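You operate a simulated robot arm through the tools that you are given. There is no shell and no other tool. Be economical: measure what you need, move in short steps, check, and stop when the job is done.

Carry out the task below with a simulated robot arm. There is one attempt and no reset: what you move stays moved.

## Task
Find the nut that drips and tighten it till the drops stop.
Fine: open the white wheel and wait for nought before opening the cover; leave the dry nuts; shut the cover after.

Only the result counts: the job must be done as asked and must still hold three seconds after the hand-in. Knocking over, shifting, dropping, spilling or breaking anything else fails it. A push-on lid holds only when it is set on centred and level and pressed home; a screw cap is set on level and turned clockwise until tight.

## Robot
A 7-joint arm with a two-finger parallel gripper, fixed in place. Base frame: the origin is at the foot of the arm, x ahead of it, y to its left, z up; the work surface is at about z = 944. Units: mm, rad, N and s.
With the tool pointing down near the work surface it reaches from about 220 to 680 mm from the base axis. Its first joint turns from -1.152 to 1.152 rad. Payload 2.4 kg.
The TCP is the grasp point between the finger pads, 30 mm short of the fingertips. In the tool frame z runs along the fingers and y along their closing line. The gripper opens to 94 mm. The fingers are 28 mm wide and 10 mm thick; the gripper's body (50 by 96 mm) begins 55 mm behind the TCP.
Orientation is told as [roll, pitch, yaw] about the base's x, y, z axes, in that order, counted from this pose: with the fingers straight down and closing along the base's y, the tool's x points along the base's -x, its y along +y and its z along -z.

## Interface
- The arm moves only by the tool play_rows. Its argument "commands" is a list of rows, each a list of 7 numbers: the turn, a rotation vector about the tool's x, y, z in units of 4 degrees (1.0 is 4 degrees), then the shift along the tool's x, y, z in units of 25 mm (1.0 is 25 mm), then the gripper command, from -1 (shut) to 1 (fully open), values between in proportion. In form: [[ax, ay, az, dx, dy, dz, grip], ...]. A call has 1 to 20 rows; each row shifts and turns the commanded pose from where the row before left it, along the tool's axes as they then stand. A call with a number of a shift or a turn outside -1 to 1 is refused whole. A row lasts 0.2 s, in which the tool goes at most 50 mm and 0.15 rad; a call with a longer step from one row to the next is refused whole, and so is a gripper value outside its range. Where a pose cannot be reached the arm comes as near as it can. A force on the tool above 40 N (or 10 N above the force at the start of the call, whichever is more), or a blocked arm, ends the call early, and 0.2 s more pass. Each finger travels about 153 mm/s and halts on what it meets, pressing with about 36 N; the grip force reading is that of the motor and also rises with nothing between the fingers. The clock runs only during rows and for 0.2 s after the last one: add rows that do not move to give the fingers time. The reply holds the time, the measured pose of the TCP, the force on the tool along the base axes, the opening and the grip force, in the units named above and with some noise, with the torque about the TCP (base axes, N m) and any sound that the robot's microphone picked up, and new pictures: "pictures" is both (left out), scene, wrist or none.
- Cameras (640 x 400 px; columns grow to the right, rows downward): "scene" is fixed at [46.5, 489.7, 1430.5]; the picture's right is [-0.60, -0.80, 0.00], its down [-0.56, 0.42, -0.71] and it looks along [0.57, -0.43, -0.70] (base axes); focal length 310 px, centre (320, 200). "wrist" rides on the gripper at [76, 14, -102] in the tool frame; the picture's right is [-0.18, 0.98, 0.00], its down [-0.75, -0.14, -0.64] and it looks along [-0.63, -0.12, 0.77] (tool axes); focal length 243 px, centre (320, 200). There is no depth. A picture from a camera that has moved, and an enlarged one, comes with that camera's place and axes in the base frame and with its lens.
- close_up(camera, box): a new picture of the part [left, top, right, bottom] of that camera's present view, enlarged. The clock stands still meanwhile.
- sign_off(): hands the job in; it is judged then, once.

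Go step by step. Nothing tells you positions but the pictures and the camera data: compare them with the known pose of the tool, close in by small moves and look again before you grip or let go. The budget is 120 turns and 200 pictures, counting those below and the enlarged ones. Unless the task says otherwise, let go and move clear before handing in, and close with one line.

The tools are called after "Request:" as a command line: name --pt "numbers of a row" for each row, then --argument value for the rest, lists and objects as JSON in quotes. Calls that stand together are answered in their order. play_rows: Moves the arm, as the interface text tells. Its arguments: {"type":"object","properties":{"commands":{"type":"array","items":{"type":"array","items":{"type":"number"}}},"pictures":{"type":"string","enum":["both","scene","wrist","none"]}},"required":["commands"]} The other tools are called the same way: close_up (camera, box) takes an enlarged picture of a part of a camera's view; sign_off () hands the job in.

At the start:

```text
time: 0.0
eef_pos: [268.6, 187.0, 1175.0]
tcp_rot: [0.001, 0.0, -0.001]
wrist_force: [0.5, 0.2, 0.1]
ft_torque: [-0.04, 0.05, 0.05]
gripper_width: 94.3
grasp_force: 0.1
```

scene: 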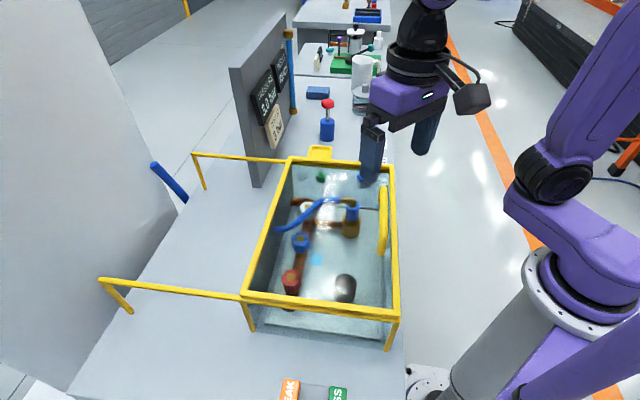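
wrist: 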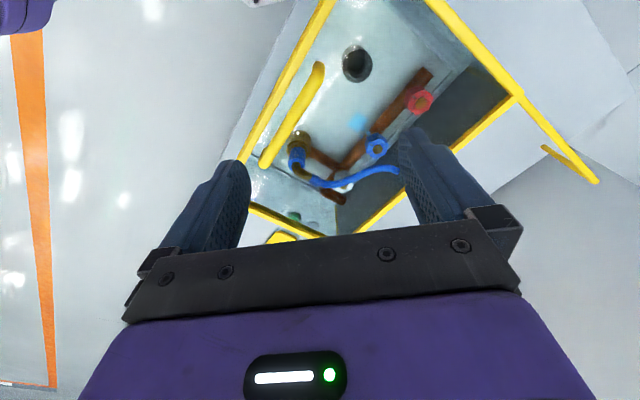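

I see a yellow-framed box with a transparent cover over pipes and coloured nuts, a panel with displays, and labels at the front. I'll look closer before moving anything.

Request:
close_up --camera "scene" --box '[230, 140, 410, 350]'

Request:
close_up --camera "scene" --box '[220, 10, 400, 150]'

Request:
close_up --camera "scene" --box '[240, 340, 400, 400]'

Request:
close_up --camera "wrist" --box '[220, 0, 620, 250]'

```text
1.90 times, centred on (320, 245) of scene
camera zoom: at [46.5, 489.7, 1430.5], right [-0.6, -0.8, 0.0], down [-0.56, 0.42, -0.71], along [0.57, -0.43, -0.7], focal length 591 px, centre (320, 114)
```

zoom: 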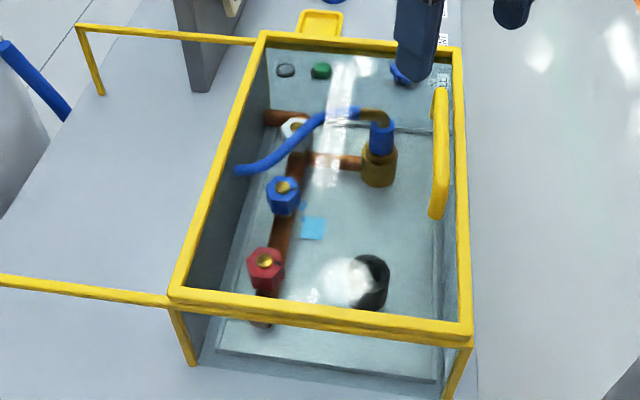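

```text
2.86 times, centred on (310, 80) of scene
camera zoom: at [46.5, 489.7, 1430.5], right [-0.6, -0.8, 0.0], down [-0.56, 0.42, -0.71], along [0.57, -0.43, -0.7], focal length 887 px, centre (349, 543)
```

zoom: 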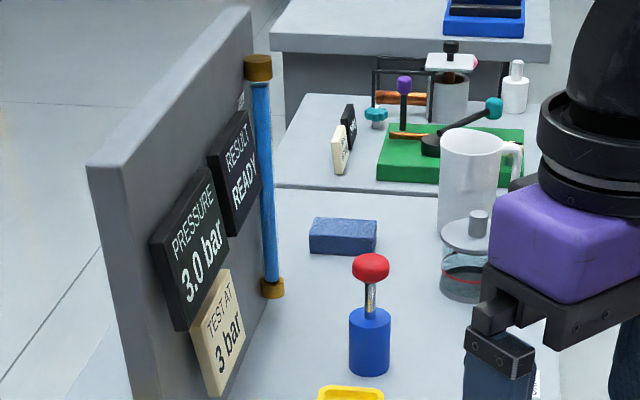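

```text
4.00 times, centred on (320, 370) of scene
camera zoom: at [46.5, 489.7, 1430.5], right [-0.6, -0.8, 0.0], down [-0.56, 0.42, -0.71], along [0.57, -0.43, -0.7], focal length 1242 px, centre (320, -480)
```

zoom: 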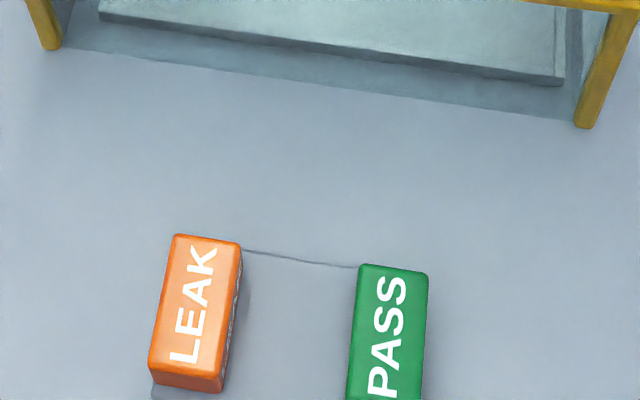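

```text
1.60 times, centred on (420, 125) of wrist
camera zoom: at [192.6, 201.2, 1278.7], right [0.18, 0.98, 0.0], down [0.75, -0.14, 0.64], along [0.63, -0.12, -0.77], focal length 388 px, centre (160, 320)
```

zoom: 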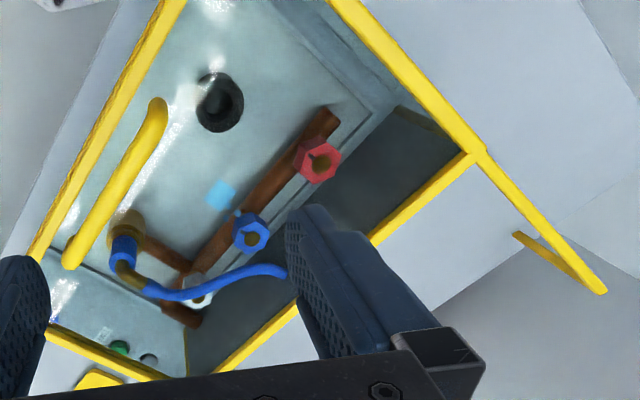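

The arm hides part of the bench, so I move it to the right and up for a clear view and to look for the white wheel.

Request:
play_rows --pt "0 0 0 0 -1 -1 1" --pt "0 0 0 0 -1 -1 1" --pt "0 0 0 0 -1 -1 1" --pt "0 0 0 0 -1 -1 1" --pt "0 0 0 0 -1 0 1" --pt "0 0 0 0 -1 0 1" --pt "0 0 0 0 -1 0 1" --pt "0 0 0 0 -1 0 1" --pt "0 0 0 0 0 0 1"

Request:
close_up --camera "scene" --box '[300, 60, 460, 200]'

Request:
close_up --camera "scene" --box '[240, 140, 410, 250]'

Request:
close_up --camera "scene" --box '[240, 200, 410, 310]'

```text
time: 2.0
eef_pos: [269.2, -11.6, 1274.8]
tcp_rot: [0.0, -0.001, 0.0]
wrist_force: [0.9, 0.3, 0.0]
ft_torque: [0.02, -0.01, 0.01]
gripper_width: 94.1
grasp_force: 0.1
camera wrist: at [193.3, 1.9, 1378.1], right [0.18, 0.98, 0.0], down [0.75, -0.14, 0.64], along [0.63, -0.12, -0.77], focal length 243 px, centre (320, 200)
```

scene: 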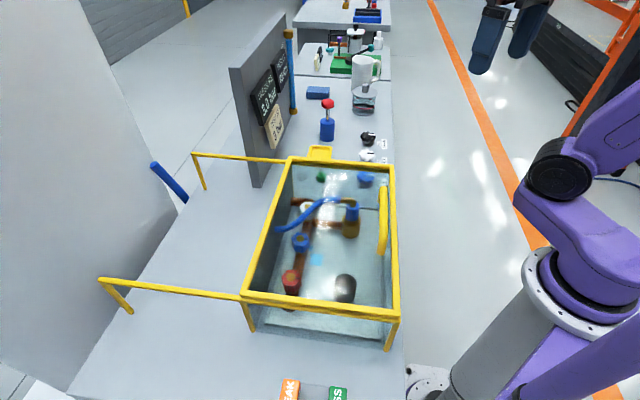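
wrist: 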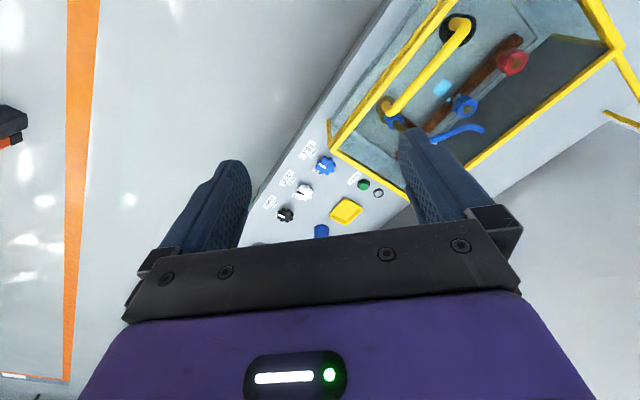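

```text
2.86 times, centred on (380, 130) of scene
camera zoom: at [46.5, 489.7, 1430.6], right [-0.6, -0.8, 0.0], down [-0.56, 0.42, -0.71], along [0.57, -0.43, -0.7], focal length 887 px, centre (149, 400)
```

zoom: 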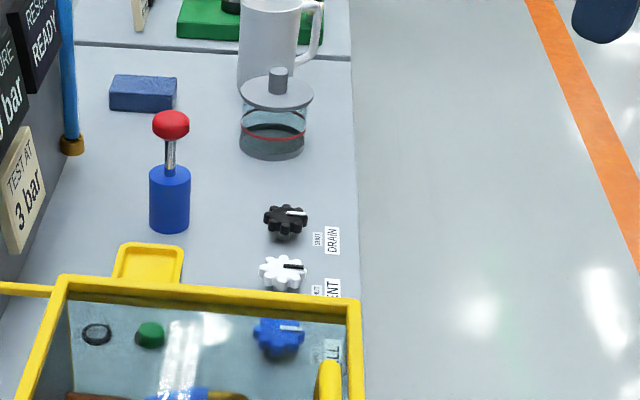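

```text
3.64 times, centred on (325, 195) of scene
camera zoom: at [46.5, 489.7, 1430.6], right [-0.6, -0.8, 0.0], down [-0.56, 0.42, -0.71], along [0.57, -0.43, -0.7], focal length 1129 px, centre (302, 218)
```

zoom: 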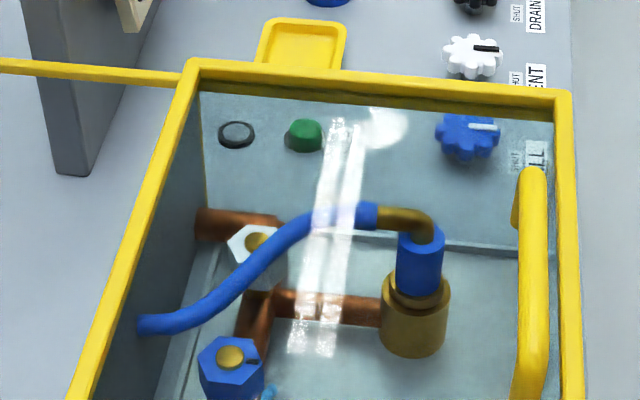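

```text
3.64 times, centred on (325, 255) of scene
camera zoom: at [46.5, 489.7, 1430.6], right [-0.6, -0.8, 0.0], down [-0.56, 0.42, -0.71], along [0.57, -0.43, -0.7], focal length 1129 px, centre (302, 0)
```

zoom: 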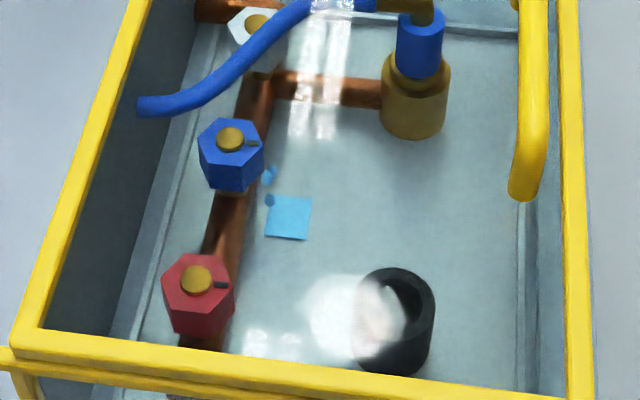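

The blue nut drips: drops fall beside it. The white VENT wheel, triangulated from both cameras, is near (609, -124, 825), so the bench there is lower than stated. I go above it and look.

Request:
play_rows --pt "0 0 0 -1 -0.35 0.6 1" --pt "0 0 0 -1 -0.35 0.6 1" --pt "0 0 0 -1 -0.35 0.6 1" --pt "0 0 0 -1 -0.35 0.6 1" --pt "0 0 0 -1 -0.35 0.6 1" --pt "0 0 0 -1 -0.35 0.6 1" --pt "0 0 0 -1 -0.35 0.6 1" --pt "0 0 0 -1 -0.35 0.6 1" --pt "0 0 0 -1 -0.35 0.6 1" --pt "0 0 0 -1 -0.35 0.6 1" --pt "0 0 0 -1 -0.35 0.6 1" --pt "0 0 0 -1 -0.35 0.6 1" --pt "0 0 0 0 0 0.6 1" --pt "0 0 0 0 0 0 1"

Request:
close_up --camera "wrist" --box '[220, 60, 420, 200]'

```text
time: 5.0
eef_pos: [568.8, -117.0, 1079.3]
tcp_rot: [-0.001, 0.0, 0.0]
wrist_force: [0.0, 0.4, -0.1]
ft_torque: [-0.02, 0.01, 0.02]
gripper_width: 94.2
grasp_force: 0.1
camera wrist: at [493.7, -103.5, 1182.9], right [0.18, 0.98, 0.0], down [0.75, -0.14, 0.64], along [0.63, -0.12, -0.77], focal length 243 px, centre (320, 200)
```

scene: 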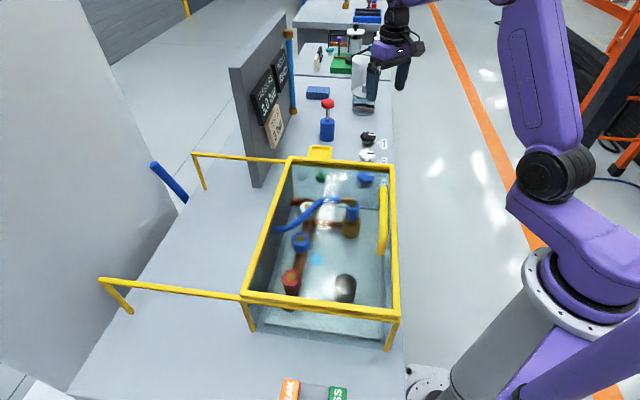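
wrist: 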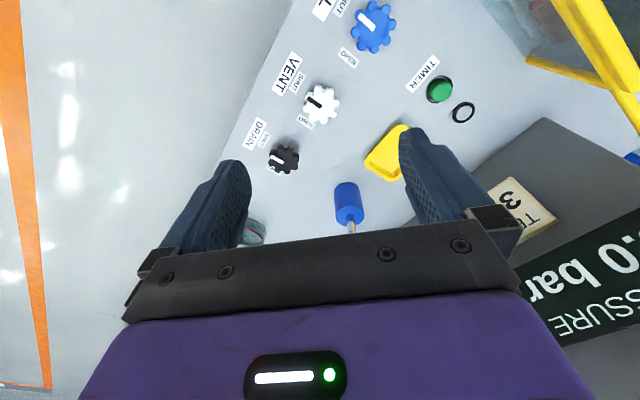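

```text
2.86 times, centred on (320, 130) of wrist
camera zoom: at [493.7, -103.5, 1182.9], right [0.18, 0.98, 0.0], down [0.75, -0.14, 0.64], along [0.63, -0.12, -0.77], focal length 693 px, centre (320, 400)
```

zoom: 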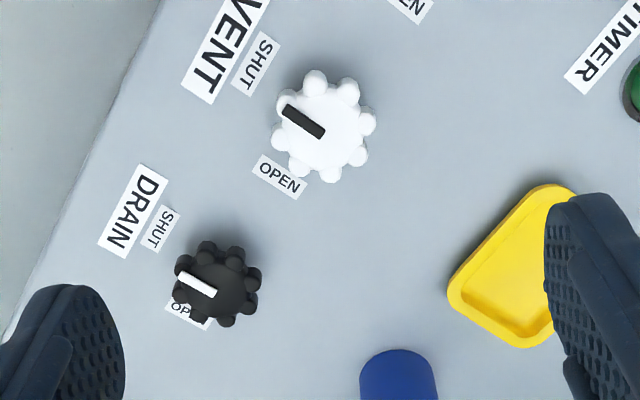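

Labels confirm it: the pointer is at SHUT and OPEN is about 90° counter-clockwise. I move over the wheel, lower, and turn the fingers 22° so they sit across the lobes.

Request:
play_rows --pt "0 0 0 -0.86 -0.16 1 1" --pt "0 0 0 -0.86 -0.16 1 1" --pt "0 0 0 0 0 1 1" --pt "0 0 0 0 0 1 1" --pt "0 0 0 0 0 1 1" --pt "0 0 0 0 0 1 1" --pt "0 0 0 0 0 1 1" --pt "0 0 1 0 0 0 1" --pt "0 0 1 0 0 0 1" --pt "0 0 1 0 0 0 1" --pt "0 0 1 0 0 0 1" --pt "0 0 1 0 0 0 1" --pt "0 0 0.6 0 0 0 1" --pt "0 0 0 0 0 0 1"

```text
time: 8.0
eef_pos: [611.0, -126.3, 904.1]
tcp_rot: [0.001, -0.001, -0.392]
wrist_force: [-0.5, 0.3, 0.1]
ft_torque: [0.01, 0.0, -0.01]
gripper_width: 93.8
grasp_force: 0.0
camera wrist: at [546.3, -84.1, 1008.3], right [0.55, 0.84, 0.0], down [0.64, -0.42, 0.64], along [0.54, -0.35, -0.77], focal length 243 px, centre (320, 200)
```

scene: 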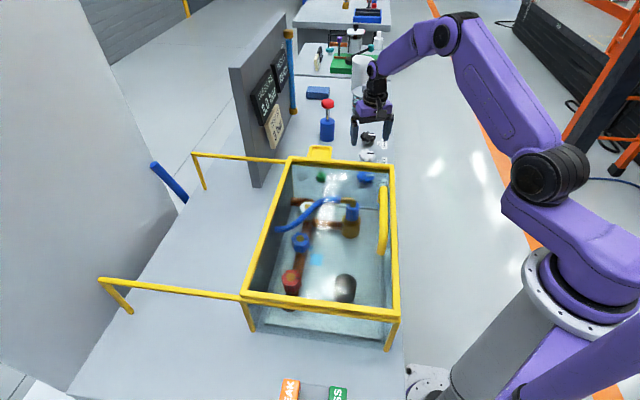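
wrist: 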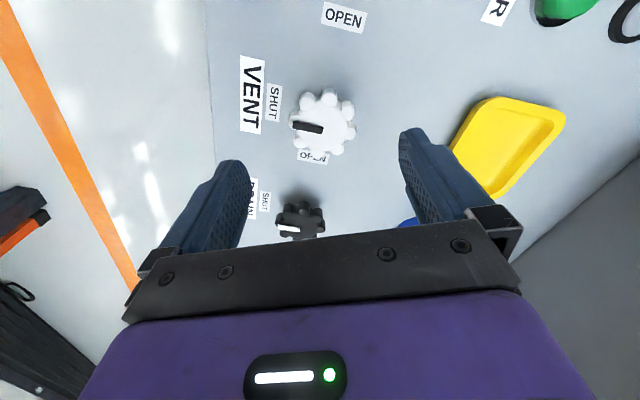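

The wheel is directly below with its top near z = 820. I lower most of the way and check.

Request:
play_rows --pt "0 0 0 0 0 0.8 1" --pt "0 0 0 0 0 0.8 1" --pt "0 0 0 0 0 0.6 1" --pt "0 0 0 0 0 0 1"

Request:
close_up --camera "scene" --box '[330, 80, 410, 180]'

```text
time: 9.0
eef_pos: [610.5, -125.0, 850.8]
tcp_rot: [-0.001, 0.0, -0.389]
wrist_force: [-0.4, 0.1, -0.4]
ft_torque: [-0.01, 0.02, -0.01]
gripper_width: 94.0
grasp_force: 0.1
camera wrist: at [545.8, -83.7, 953.6], right [0.54, 0.84, 0.0], down [0.64, -0.42, 0.64], along [0.54, -0.35, -0.77], focal length 243 px, centre (320, 200)
```

scene: 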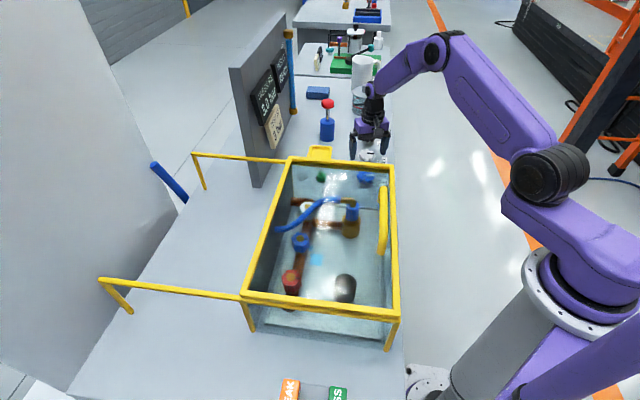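
wrist: 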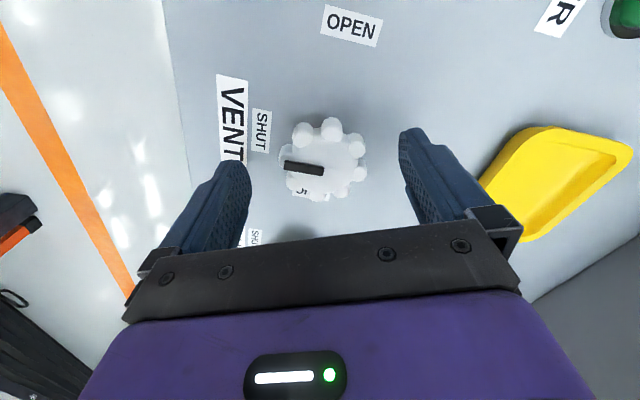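

```text
4.00 times, centred on (370, 130) of scene
camera zoom: at [46.5, 489.7, 1430.5], right [-0.6, -0.8, 0.0], down [-0.56, 0.42, -0.71], along [0.57, -0.43, -0.7], focal length 1242 px, centre (120, 480)
```

zoom: 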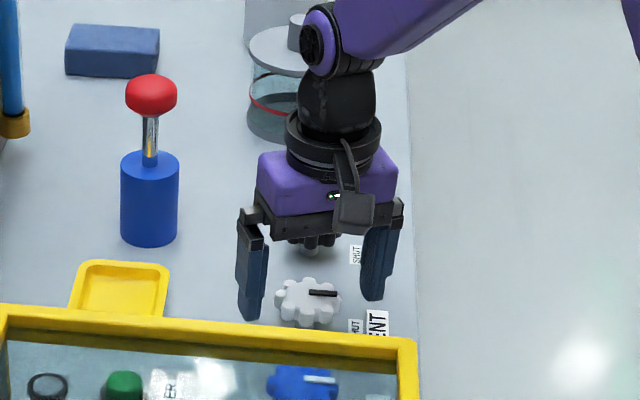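

Centred well. Lower 13 mm and close on the wheel.

Request:
play_rows --pt "0 0 0 -0.12 0 0.27 1" --pt "0 0 0 0 0 0.25 1" --pt "0 0 0 0 0 0 0.5" --pt "0 0 0 0 0 0 0" --pt "0 0 0 0 0 0 -1" --pt "0 0 0 0 0 0 -1"

```text
time: 10.4
eef_pos: [613.9, -124.9, 836.2]
tcp_rot: [0.002, 0.0, -0.392]
wrist_force: [2.9, 13.3, -1.1]
ft_torque: [0.01, -0.32, -0.09]
gripper_width: 50.7
grasp_force: 45.4
camera wrist: at [549.5, -83.3, 940.6], right [0.54, 0.84, 0.0], down [0.64, -0.42, 0.64], along [0.54, -0.35, -0.77], focal length 243 px, centre (320, 200)
```

scene: 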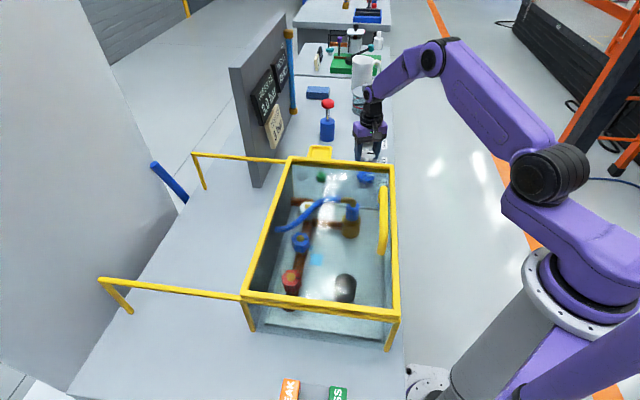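
wrist: 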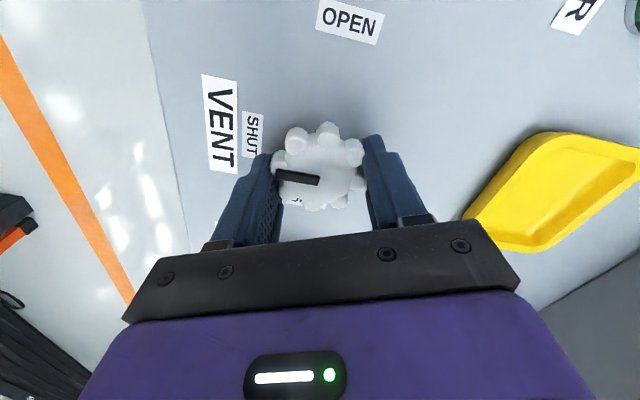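

Gripped at 50.7 mm with a small side load, which I relieve. Then I turn counter-clockwise.

Request:
play_rows --pt "0 0 0 0 0.08 0 -1" --pt "0 0 -1 0 0 0 -1" --pt "0 0 -1 0 0 0 -1" --pt "0 0 -1 0 0 0 -1" --pt "0 0 -1 0 0 0 -1" --pt "0 0 -1 0 0 0 -1" --pt "0 0 -1 0 0 0 -1" --pt "0 0 -1 0 0 0 -1" --pt "0 0 -1 0 0 0 -1" --pt "0 0 -1 0 0 0 -1" --pt "0 0 -1 0 0 0 -1"

```text
time: 12.8
eef_pos: [615.4, -123.1, 837.2]
tcp_rot: [0.002, 0.0, 0.311]
wrist_force: [-19.0, 23.2, 10.3]
ft_torque: [0.49, -0.73, -0.11]
gripper_width: 50.3
grasp_force: 45.5
camera wrist: at [538.1, -133.2, 940.7], right [-0.13, 0.99, 0.0], down [0.76, 0.1, 0.64], along [0.63, 0.08, -0.77], focal length 243 px, centre (320, 200)
```

scene: 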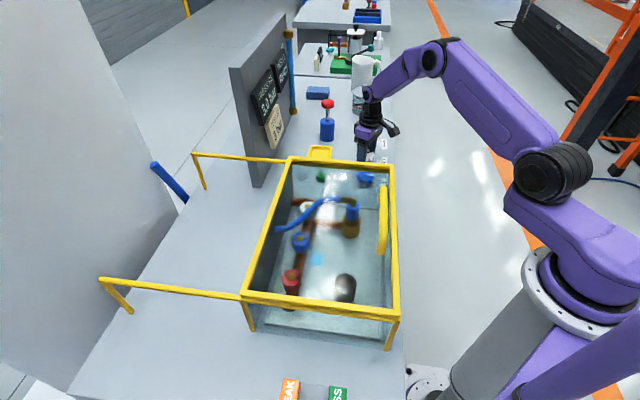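
wrist: 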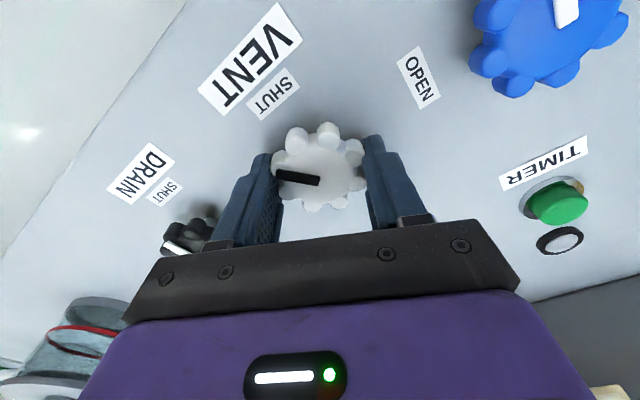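

The wheel turns with the fingers. I ease toward the axis to cut the side load and continue to about 90°.

Request:
play_rows --pt "0 0 0 0.05 0.1 0 -1" --pt "0 0 -1 0 0 0 -1" --pt "0 0 -1 0 0 0 -1" --pt "0 0 -1 0 0 0 -1" --pictures "none"

```text
time: 13.8
eef_pos: [614.7, -123.2, 838.6]
tcp_rot: [-0.001, -0.002, 0.519]
wrist_force: [0.7, 15.2, 1.3]
ft_torque: [0.18, -0.51, -0.03]
gripper_width: 50.1
grasp_force: 45.6
```

Load is down; continuing the last 38°.

Request:
play_rows --pt "0 0 -1 0 0.05 0 -1" --pt "0 0 -1 0 0 0 -1" --pt "0 0 -1 0 0 0 -1" --pt "0 0 -1 0 0 0 -1" --pt "0 0 -1 0 0 0 -1" --pt "0 0 -1 0 0 0 -1" --pt "0 0 -1 0 0 0 -1" --pt "0 0 -1 0 0 0 -1" --pt "0 0 -1 0 0 0 -1" --pt "0 0 0 0 0 0 -1"

Request:
close_up --camera "scene" --box '[220, 40, 320, 160]'

```text
time: 16.0
eef_pos: [612.3, -122.1, 837.5]
tcp_rot: [0.0, 0.0, 1.146]
wrist_force: [4.4, 6.2, -1.3]
ft_torque: [0.4, -0.16, -0.01]
gripper_width: 50.0
grasp_force: 45.1
camera wrist: at [568.4, -185.9, 940.6], right [-0.82, 0.57, 0.0], down [0.44, 0.63, 0.64], along [0.37, 0.53, -0.77], focal length 243 px, centre (320, 200)
```

scene: 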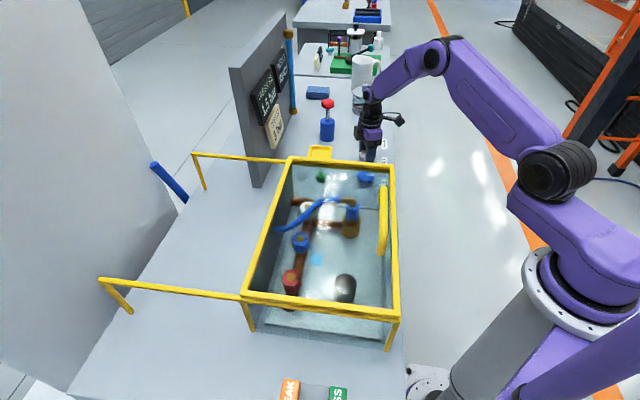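
wrist: 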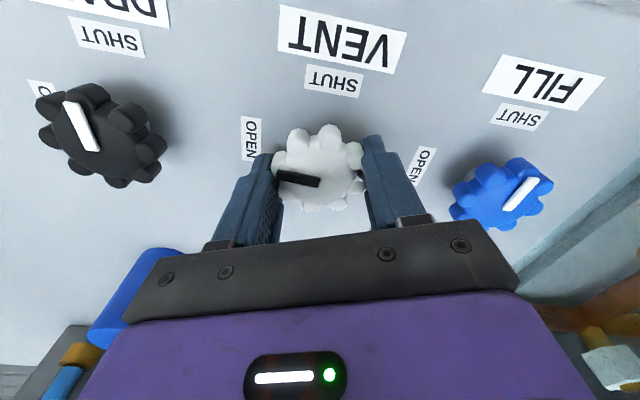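

```text
3.33 times, centred on (270, 100) of scene
camera zoom: at [46.6, 489.8, 1430.5], right [-0.6, -0.8, 0.0], down [-0.56, 0.42, -0.71], along [0.57, -0.43, -0.7], focal length 1035 px, centre (487, 533)
```

zoom: 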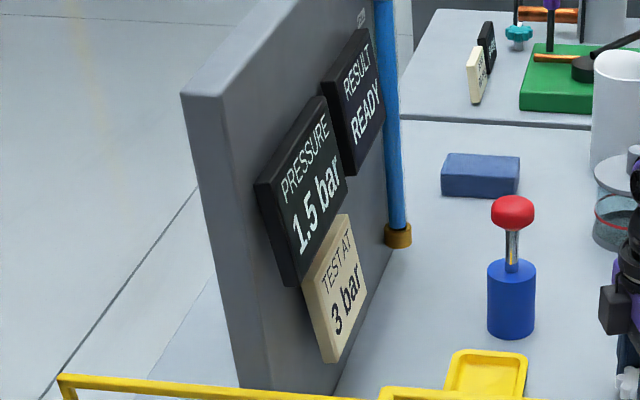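

Pressure is already at 1.5 bar and the pointer is at OPEN. I release, rise, and wait for zero.

Request:
play_rows --pt "0 0 0 0 0 0 0.3" --pt "0 0 0 0 0 0 1" --pt "0 0 0 0 0 0 1" --pt "0 0 0 0 0 -0.8 1" --pt "0 0 0 0 0 -1 1" --pt "0 0 0 0 0 -1 1" --pt "0 0 0 0 0 -1 1" --pt "0 0 0 0 0 -1 1" --pt "0 0 0 0 0 -1 1" --pt "0 0 0 0 0 -1 1" --pt "0 0 0 0 0 -1 1" --pt "0 0 0 0 0 -1 1" --pictures "wrist"

Request:
close_up --camera "scene" --box '[220, 40, 320, 160]'

```text
time: 18.6
eef_pos: [612.6, -121.4, 1056.6]
tcp_rot: [0.0, -0.001, 1.145]
wrist_force: [0.2, 0.0, 0.0]
ft_torque: [-0.02, 0.02, 0.0]
gripper_width: 94.0
grasp_force: 0.2
camera wrist: at [568.3, -185.1, 1159.2], right [-0.82, 0.57, 0.0], down [0.44, 0.63, 0.64], along [0.37, 0.53, -0.77], focal length 243 px, centre (320, 200)
```

wrist: 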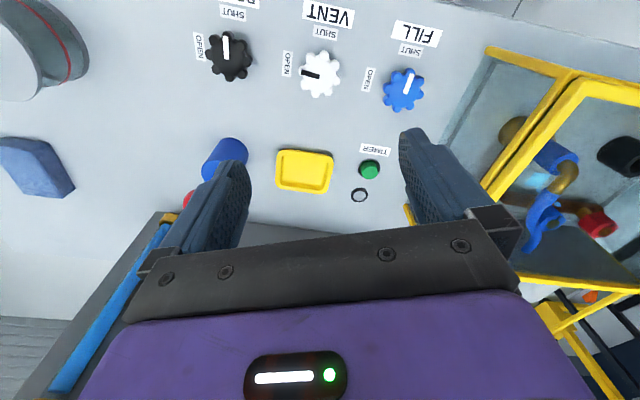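

```text
3.33 times, centred on (270, 100) of scene
camera zoom: at [46.5, 489.7, 1430.5], right [-0.6, -0.8, 0.0], down [-0.56, 0.42, -0.71], along [0.57, -0.43, -0.7], focal length 1035 px, centre (487, 533)
```

zoom: 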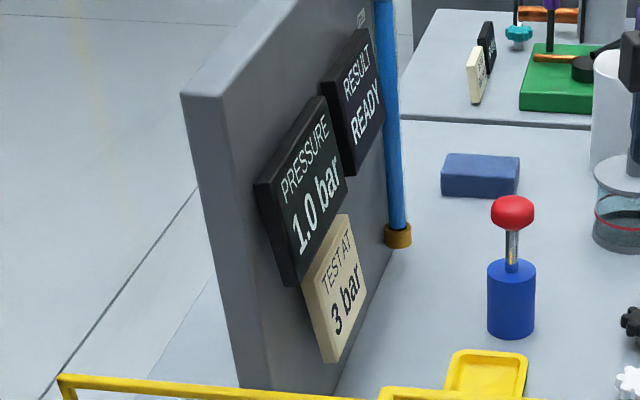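

VENT is at OPEN and pressure is at 1.0 bar, falling. While waiting I turn the gripper to line up with the cover handle, which I place near (305, 140, 985) along the box's arm side.

Request:
play_rows --pt "0 0 1 0 0 -1 1" --pt "0 0 1 0 0 -1 1" --pt "0 0 1 0 0 0 1" --pt "0 0 1 0 0 0 1" --pt "0 0 1 0 0 0 1" --pt "0 0 1 0 0 0 1" --pt "0 0 1 0 0 0 1" --pt "0 0 1 0 0 0 1" --pt "0 0 1 0 0 0 1" --pt "0 0 1 0 0 0 1" --pt "0 0 1 0 0 0 1" --pt "0 0 1 0 0 0 1" --pt "0 0 1 0 0 0 1" --pt "0 0 1 0 0 0 1" --pt "0 0 1 0 0 0 1" --pt "0 0 1 0 0 0 1" --pt "0 0 1 0 0 0 1" --pt "0 0 1 0 0 0 1" --pt "0 0 1 0 0 0 1" --pt "0 0 1 0 0 0 1" --pictures "none"

Request:
play_rows --pt "0 0 1 0 0 0 1" --pt "0 0 1 0 0 0 1" --pt "0 0 1 0 0 0 1" --pt "0 0 1 0 0 0 1" --pt "0 0 1 0 0 0 1" --pt "0 0 1 0 0 0 1" --pt "0 0 1 0 0 0 1" --pt "0 0 0.65 0 0 0 1" --pictures "none"

Request:
play_rows --pt "0 0 0 1 -0.083 0 1" --pt "0 0 0 1 -0.083 0 1" --pt "0 0 0 1 -0.083 0 1" --pt "0 0 0 1 -0.083 0 1" --pt "0 0 0 1 -0.083 0 1" --pt "0 0 0 1 -0.083 0 1" --pt "0 0 0 1 -0.083 0 1" --pt "0 0 0 1 -0.083 0 1" --pt "0 0 0 1 -0.083 0 1" --pt "0 0 0 1 -0.083 0 1" --pt "0 0 0 1 -0.083 0 1" --pt "0 0 0 1 -0.083 0 1" --pt "0 0 0 1 -0.083 0 1" --pt "0 0 0 1 -0.083 0 1" --pt "0 0 0 1 -0.083 0 1" --pt "0 0 0 1 -0.083 0 1" --pt "0 0 0 0 0 0 1"

Request:
close_up --camera "scene" --box '[220, 40, 320, 160]'

```text
time: 22.8
eef_pos: [612.6, -121.5, 1108.4]
tcp_rot: [0.002, 0.0, -0.253]
wrist_force: [-1.0, -0.3, 0.0]
ft_torque: [-0.01, 0.01, 0.01]
gripper_width: 94.1
grasp_force: 0.1
```

```text
time: 24.6
eef_pos: [612.0, -123.0, 1107.8]
tcp_rot: [0.0, -0.001, -0.786]
wrist_force: [-0.5, -0.2, 0.0]
ft_torque: [0.01, -0.04, -0.04]
gripper_width: 93.8
grasp_force: 0.1
```

```text
time: 28.2
eef_pos: [305.3, 136.8, 1106.7]
tcp_rot: [0.0, 0.0, -0.787]
wrist_force: [0.3, -0.5, -0.9]
ft_torque: [-0.03, -0.01, 0.02]
gripper_width: 94.0
grasp_force: 0.0
camera wrist: at [262.1, 200.4, 1209.5], right [0.83, 0.56, 0.0], down [0.43, -0.63, 0.64], along [0.36, -0.53, -0.77], focal length 243 px, centre (320, 200)
```

scene: 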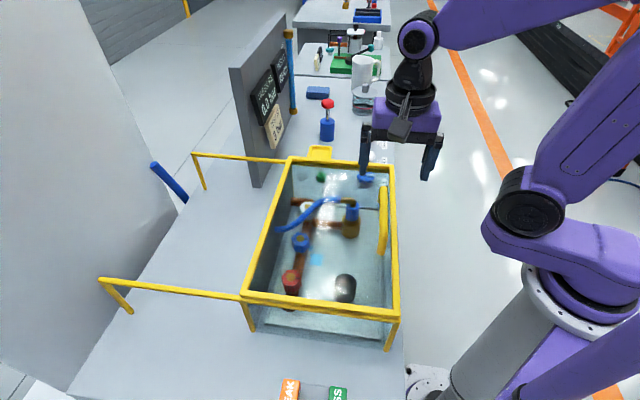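
wrist: 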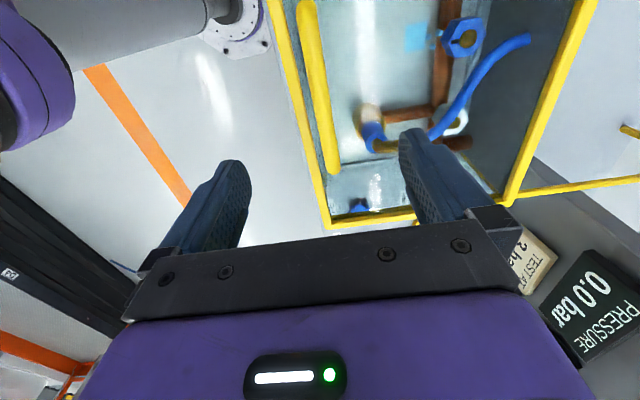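

```text
3.33 times, centred on (270, 100) of scene
camera zoom: at [46.5, 489.7, 1430.5], right [-0.6, -0.8, 0.0], down [-0.56, 0.42, -0.71], along [0.57, -0.43, -0.7], focal length 1035 px, centre (487, 533)
```

zoom: 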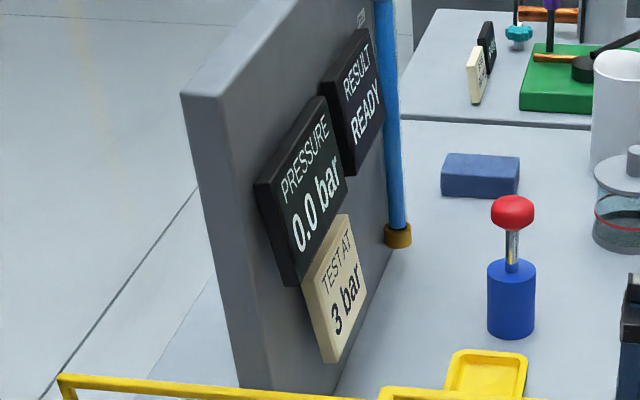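

Pressure reads 0.0 bar. The handle is right below and aligned. I lower toward it and check.

Request:
play_rows --pt "0 0 0 0 0.1 1 1" --pt "0 0 0 0 0 1 1" --pt "0 0 0 0 0 1 1" --pt "0 0 0 0 0 0 1"

Request:
close_up --camera "scene" --box '[320, 130, 460, 270]'

```text
time: 29.2
eef_pos: [308.4, 138.5, 1031.3]
tcp_rot: [0.001, 0.0, -0.785]
wrist_force: [0.2, -0.1, 0.7]
ft_torque: [0.0, -0.01, 0.01]
gripper_width: 94.1
grasp_force: 0.0
camera wrist: at [264.1, 202.4, 1135.0], right [0.82, 0.57, 0.0], down [0.43, -0.63, 0.64], along [0.36, -0.53, -0.77], focal length 243 px, centre (320, 200)
```

scene: 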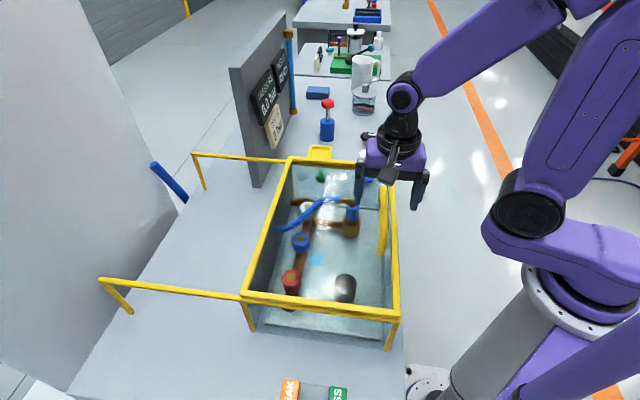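
wrist: 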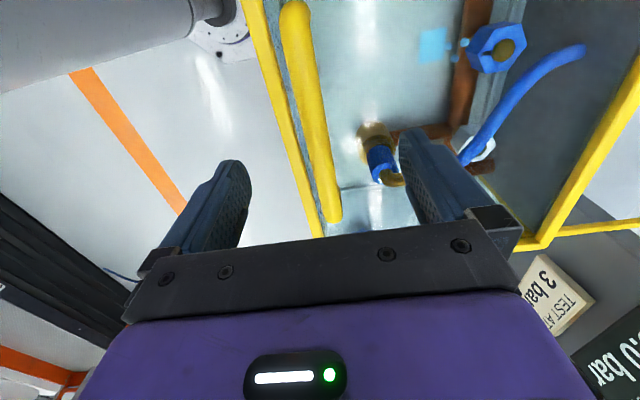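

```text
2.86 times, centred on (390, 200) of scene
camera zoom: at [46.5, 489.7, 1430.5], right [-0.6, -0.8, 0.0], down [-0.56, 0.42, -0.71], along [0.57, -0.43, -0.7], focal length 887 px, centre (120, 200)
```

zoom: 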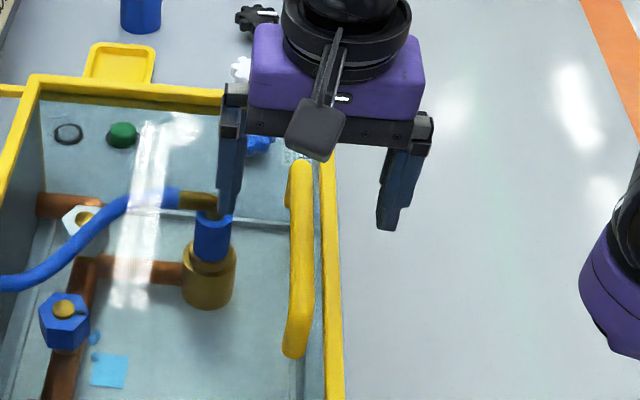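

Bar is centred between the fingers. Lower 25 mm and grip.

Request:
play_rows --pt "0 0 0 0 0 0.5 1" --pt "0 0 0 0 0 0.5 1" --pt "0 0 0 0 0 0 0" --pt "0 0 0 0 0 0 -1" --pt "0 0 0 0 0 0 -1" --pt "0 0 0 0 0 0 -1"

Request:
close_up --camera "scene" --box '[320, 130, 460, 270]'

```text
time: 30.6
eef_pos: [307.8, 139.0, 1006.0]
tcp_rot: [-0.001, 0.001, -0.785]
wrist_force: [0.4, 0.1, -7.0]
ft_torque: [-0.15, -0.2, 0.01]
gripper_width: 15.6
grasp_force: 45.0
camera wrist: at [263.8, 202.9, 1109.9], right [0.83, 0.56, 0.0], down [0.43, -0.63, 0.64], along [0.36, -0.53, -0.77], focal length 243 px, centre (320, 200)
```

scene: 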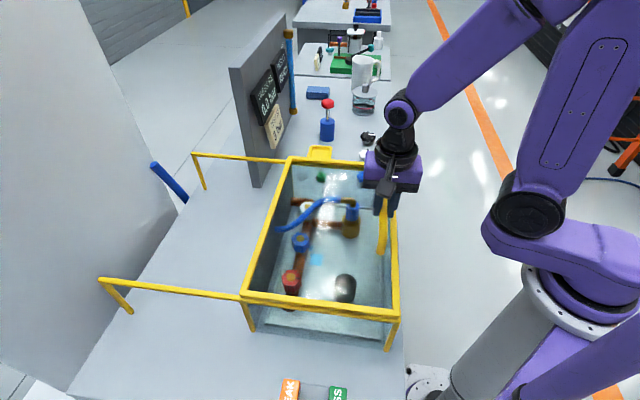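
wrist: 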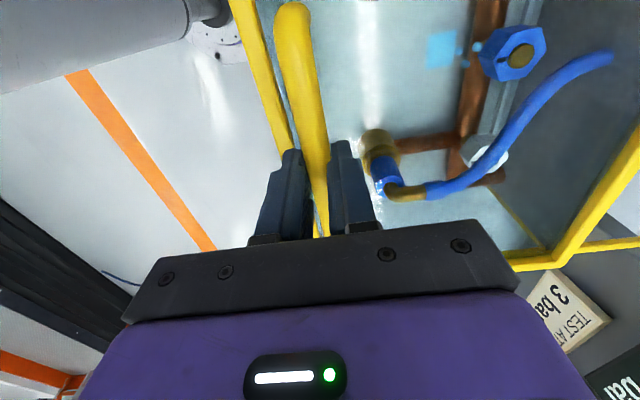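

```text
2.86 times, centred on (390, 200) of scene
camera zoom: at [46.6, 489.7, 1430.5], right [-0.6, -0.8, 0.0], down [-0.56, 0.42, -0.71], along [0.57, -0.43, -0.7], focal length 887 px, centre (120, 200)
```

zoom: 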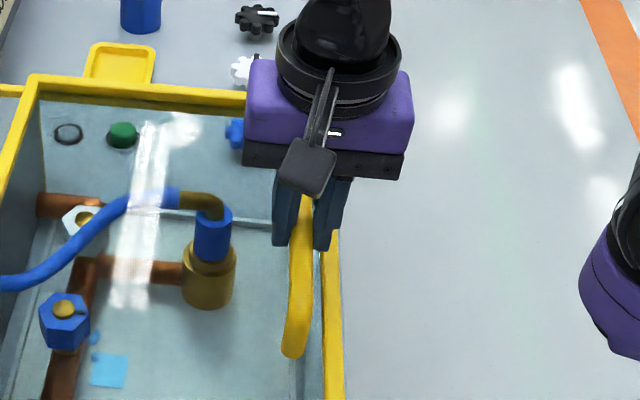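

The handle is held. I lift it along the hinge arc, first about 10°, watching the force.

Request:
play_rows --pt "0 0 0 0 0.078 -0.386 -1" --pt "0 0 0 0 0.078 -0.386 -1" --pt "0 0 0 0 0.112 -0.378 -1" --pt "0 0 0 0 0.112 -0.378 -1" --pt "0 0 0 0 0 0 -1" --pictures "scene"

```text
time: 31.8
eef_pos: [314.3, 144.4, 1045.0]
tcp_rot: [0.0, 0.0, -0.787]
wrist_force: [0.3, -0.3, 0.4]
ft_torque: [0.01, 0.0, 0.02]
gripper_width: 0.0
grasp_force: 32.8
```

scene: 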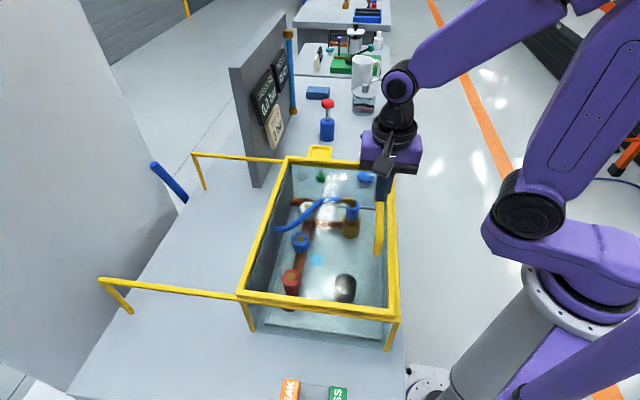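

The bar slipped out since the grip was too shallow. I go back with open fingers, deeper this time, until they nearly touch the cover.

Request:
play_rows --pt "0 0 0 0 0 -0.4 -1" --pt "0 0 0 0 0 0 0.2" --pt "0 0 0 0 0 0 0.2" --pt "0 0 0 0 -0.38 0.5 0.2" --pt "0 0 0 0 0 0.5 0.2" --pt "0 0 0 0 0 0.5 0.2" --pt "0 0 0 0 0 0.5 0.2" --pt "0 0 0 0 0 0.2 0.2" --pt "0 0 0 0 0 0.1 0.2" --pt "0 0 0 0 0 0 0.2"

Request:
close_up --camera "scene" --box '[320, 130, 460, 270]'

```text
time: 34.0
eef_pos: [308.4, 138.2, 998.1]
tcp_rot: [0.0, -0.001, -0.785]
wrist_force: [0.0, 0.5, 0.2]
ft_torque: [0.0, 0.03, 0.0]
gripper_width: 56.7
grasp_force: 0.0
camera wrist: at [264.6, 202.3, 1102.0], right [0.83, 0.56, 0.0], down [0.43, -0.63, 0.64], along [0.36, -0.53, -0.77], focal length 243 px, centre (320, 200)
```

scene: 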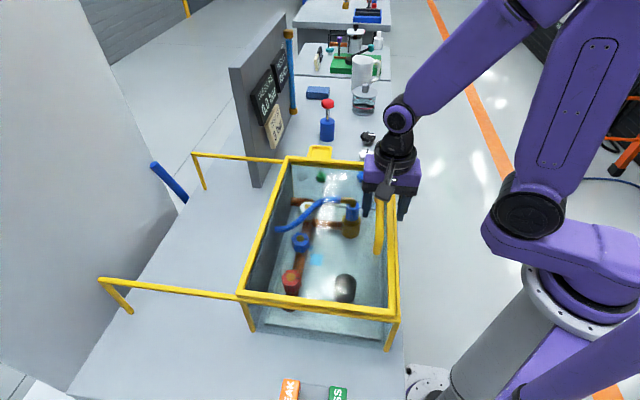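
wrist: 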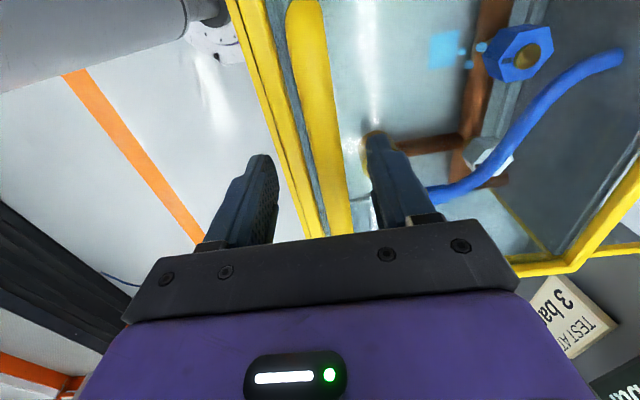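

```text
2.86 times, centred on (390, 200) of scene
camera zoom: at [46.5, 489.7, 1430.5], right [-0.6, -0.8, 0.0], down [-0.56, 0.42, -0.71], along [0.57, -0.43, -0.7], focal length 887 px, centre (120, 200)
```

zoom: 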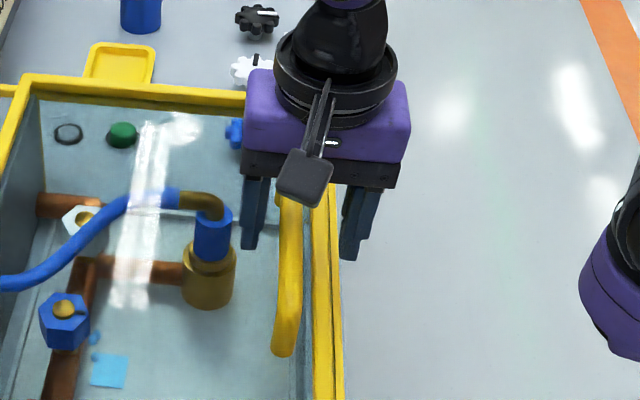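

The cover has stayed raised by a few degrees where it slipped, so the hinge holds itself. I close on the bar again, now deeper between the fingers.

Request:
play_rows --pt "0 0 0 0 0.12 0 0" --pt "0 0 0 0 0 0 -0.6" --pt "0 0 0 0 0 0 -1" --pt "0 0 0 0 0 0 -1"

Request:
close_up --camera "scene" --box '[320, 130, 460, 330]'

```text
time: 35.0
eef_pos: [310.6, 140.4, 997.9]
tcp_rot: [0.0, 0.0, -0.785]
wrist_force: [1.4, -0.2, 2.7]
ft_torque: [-0.35, -0.35, 0.03]
gripper_width: 15.9
grasp_force: 45.2
camera wrist: at [266.5, 204.2, 1102.1], right [0.83, 0.56, 0.0], down [0.43, -0.63, 0.64], along [0.36, -0.53, -0.77], focal length 243 px, centre (320, 200)
```

scene: 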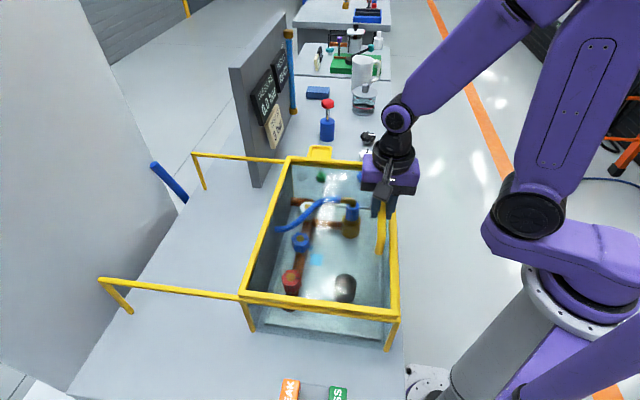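
wrist: 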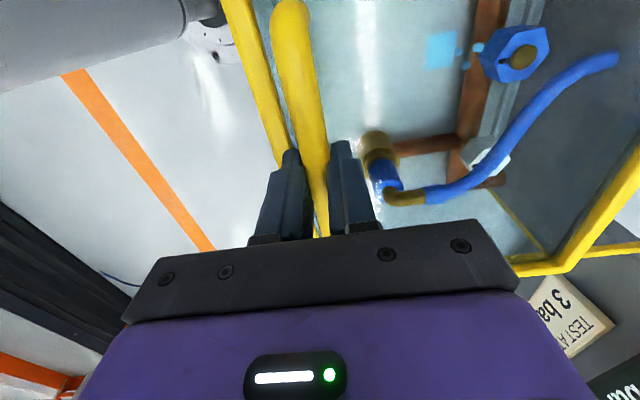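

```text
2.00 times, centred on (390, 230) of scene
camera zoom: at [46.5, 489.7, 1430.6], right [-0.6, -0.8, 0.0], down [-0.56, 0.42, -0.71], along [0.57, -0.43, -0.7], focal length 621 px, centre (180, 140)
```

zoom: 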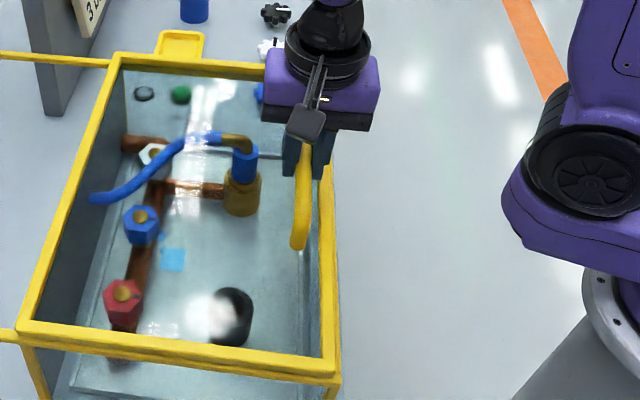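

The cover had eased back down (it drops slowly). The grip is deeper now, so I lift slowly.

Request:
play_rows --pt "0 0 0 0 0.02 -0.15 -1" --pt "0 0 0 0 0.04 -0.2 -1" --pt "0 0 0 0 0.04 -0.2 -1" --pt "0 0 0 0 0 0 -1" --pictures "wrist"

```text
time: 36.0
eef_pos: [310.5, 142.1, 1010.9]
tcp_rot: [-0.003, 0.003, -0.786]
wrist_force: [-1.8, -1.0, -31.5]
ft_torque: [0.14, 0.28, 0.0]
gripper_width: 15.4
grasp_force: 45.2
camera wrist: at [267.2, 206.0, 1115.6], right [0.83, 0.56, 0.0], down [0.44, -0.63, 0.64], along [0.36, -0.53, -0.77], focal length 243 px, centre (320, 200)
```

wrist: 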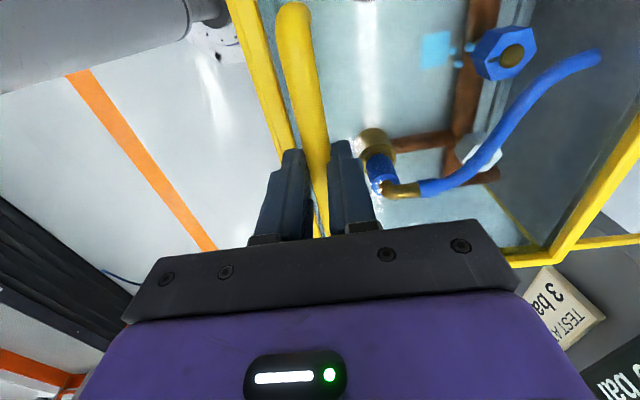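

The picture stayed fixed relative to the handle, so the cover is rising with the grip, at about 31 N. I continue slowly along the arc.

Request:
play_rows --pt "0 0 0 0 0.06 -0.2 -1" --pt "0 0 0 0 0.06 -0.2 -1" --pt "0 0 0 0 0 0 -1"

Request:
close_up --camera "scene" --box '[320, 130, 460, 330]'

```text
time: 36.8
eef_pos: [315.3, 145.5, 1022.8]
tcp_rot: [0.007, -0.005, -0.785]
wrist_force: [4.5, -1.3, 15.9]
ft_torque: [0.14, 0.0, 0.02]
gripper_width: 0.3
grasp_force: 33.1
camera wrist: at [271.4, 208.1, 1126.4], right [0.83, 0.56, 0.01], down [0.43, -0.63, 0.64], along [0.37, -0.53, -0.77], focal length 243 px, centre (320, 200)
```

scene: 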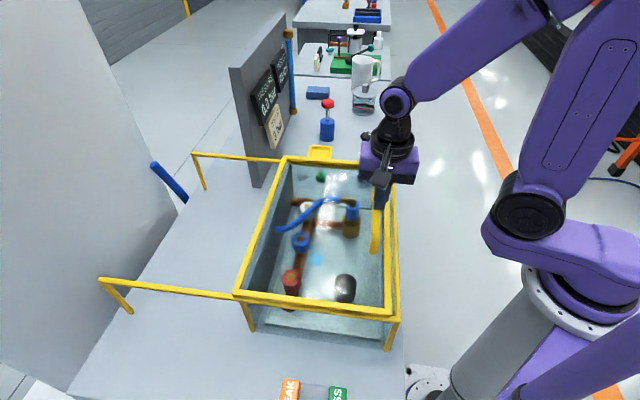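
wrist: 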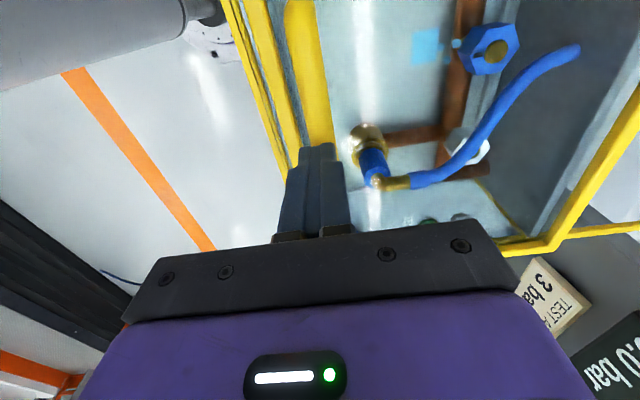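

```text
2.00 times, centred on (390, 230) of scene
camera zoom: at [46.5, 489.6, 1430.6], right [-0.6, -0.8, 0.0], down [-0.56, 0.42, -0.71], along [0.57, -0.43, -0.7], focal length 621 px, centre (180, 140)
```

zoom: 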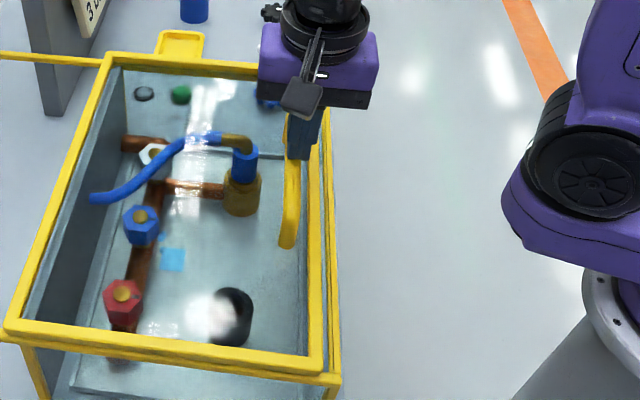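

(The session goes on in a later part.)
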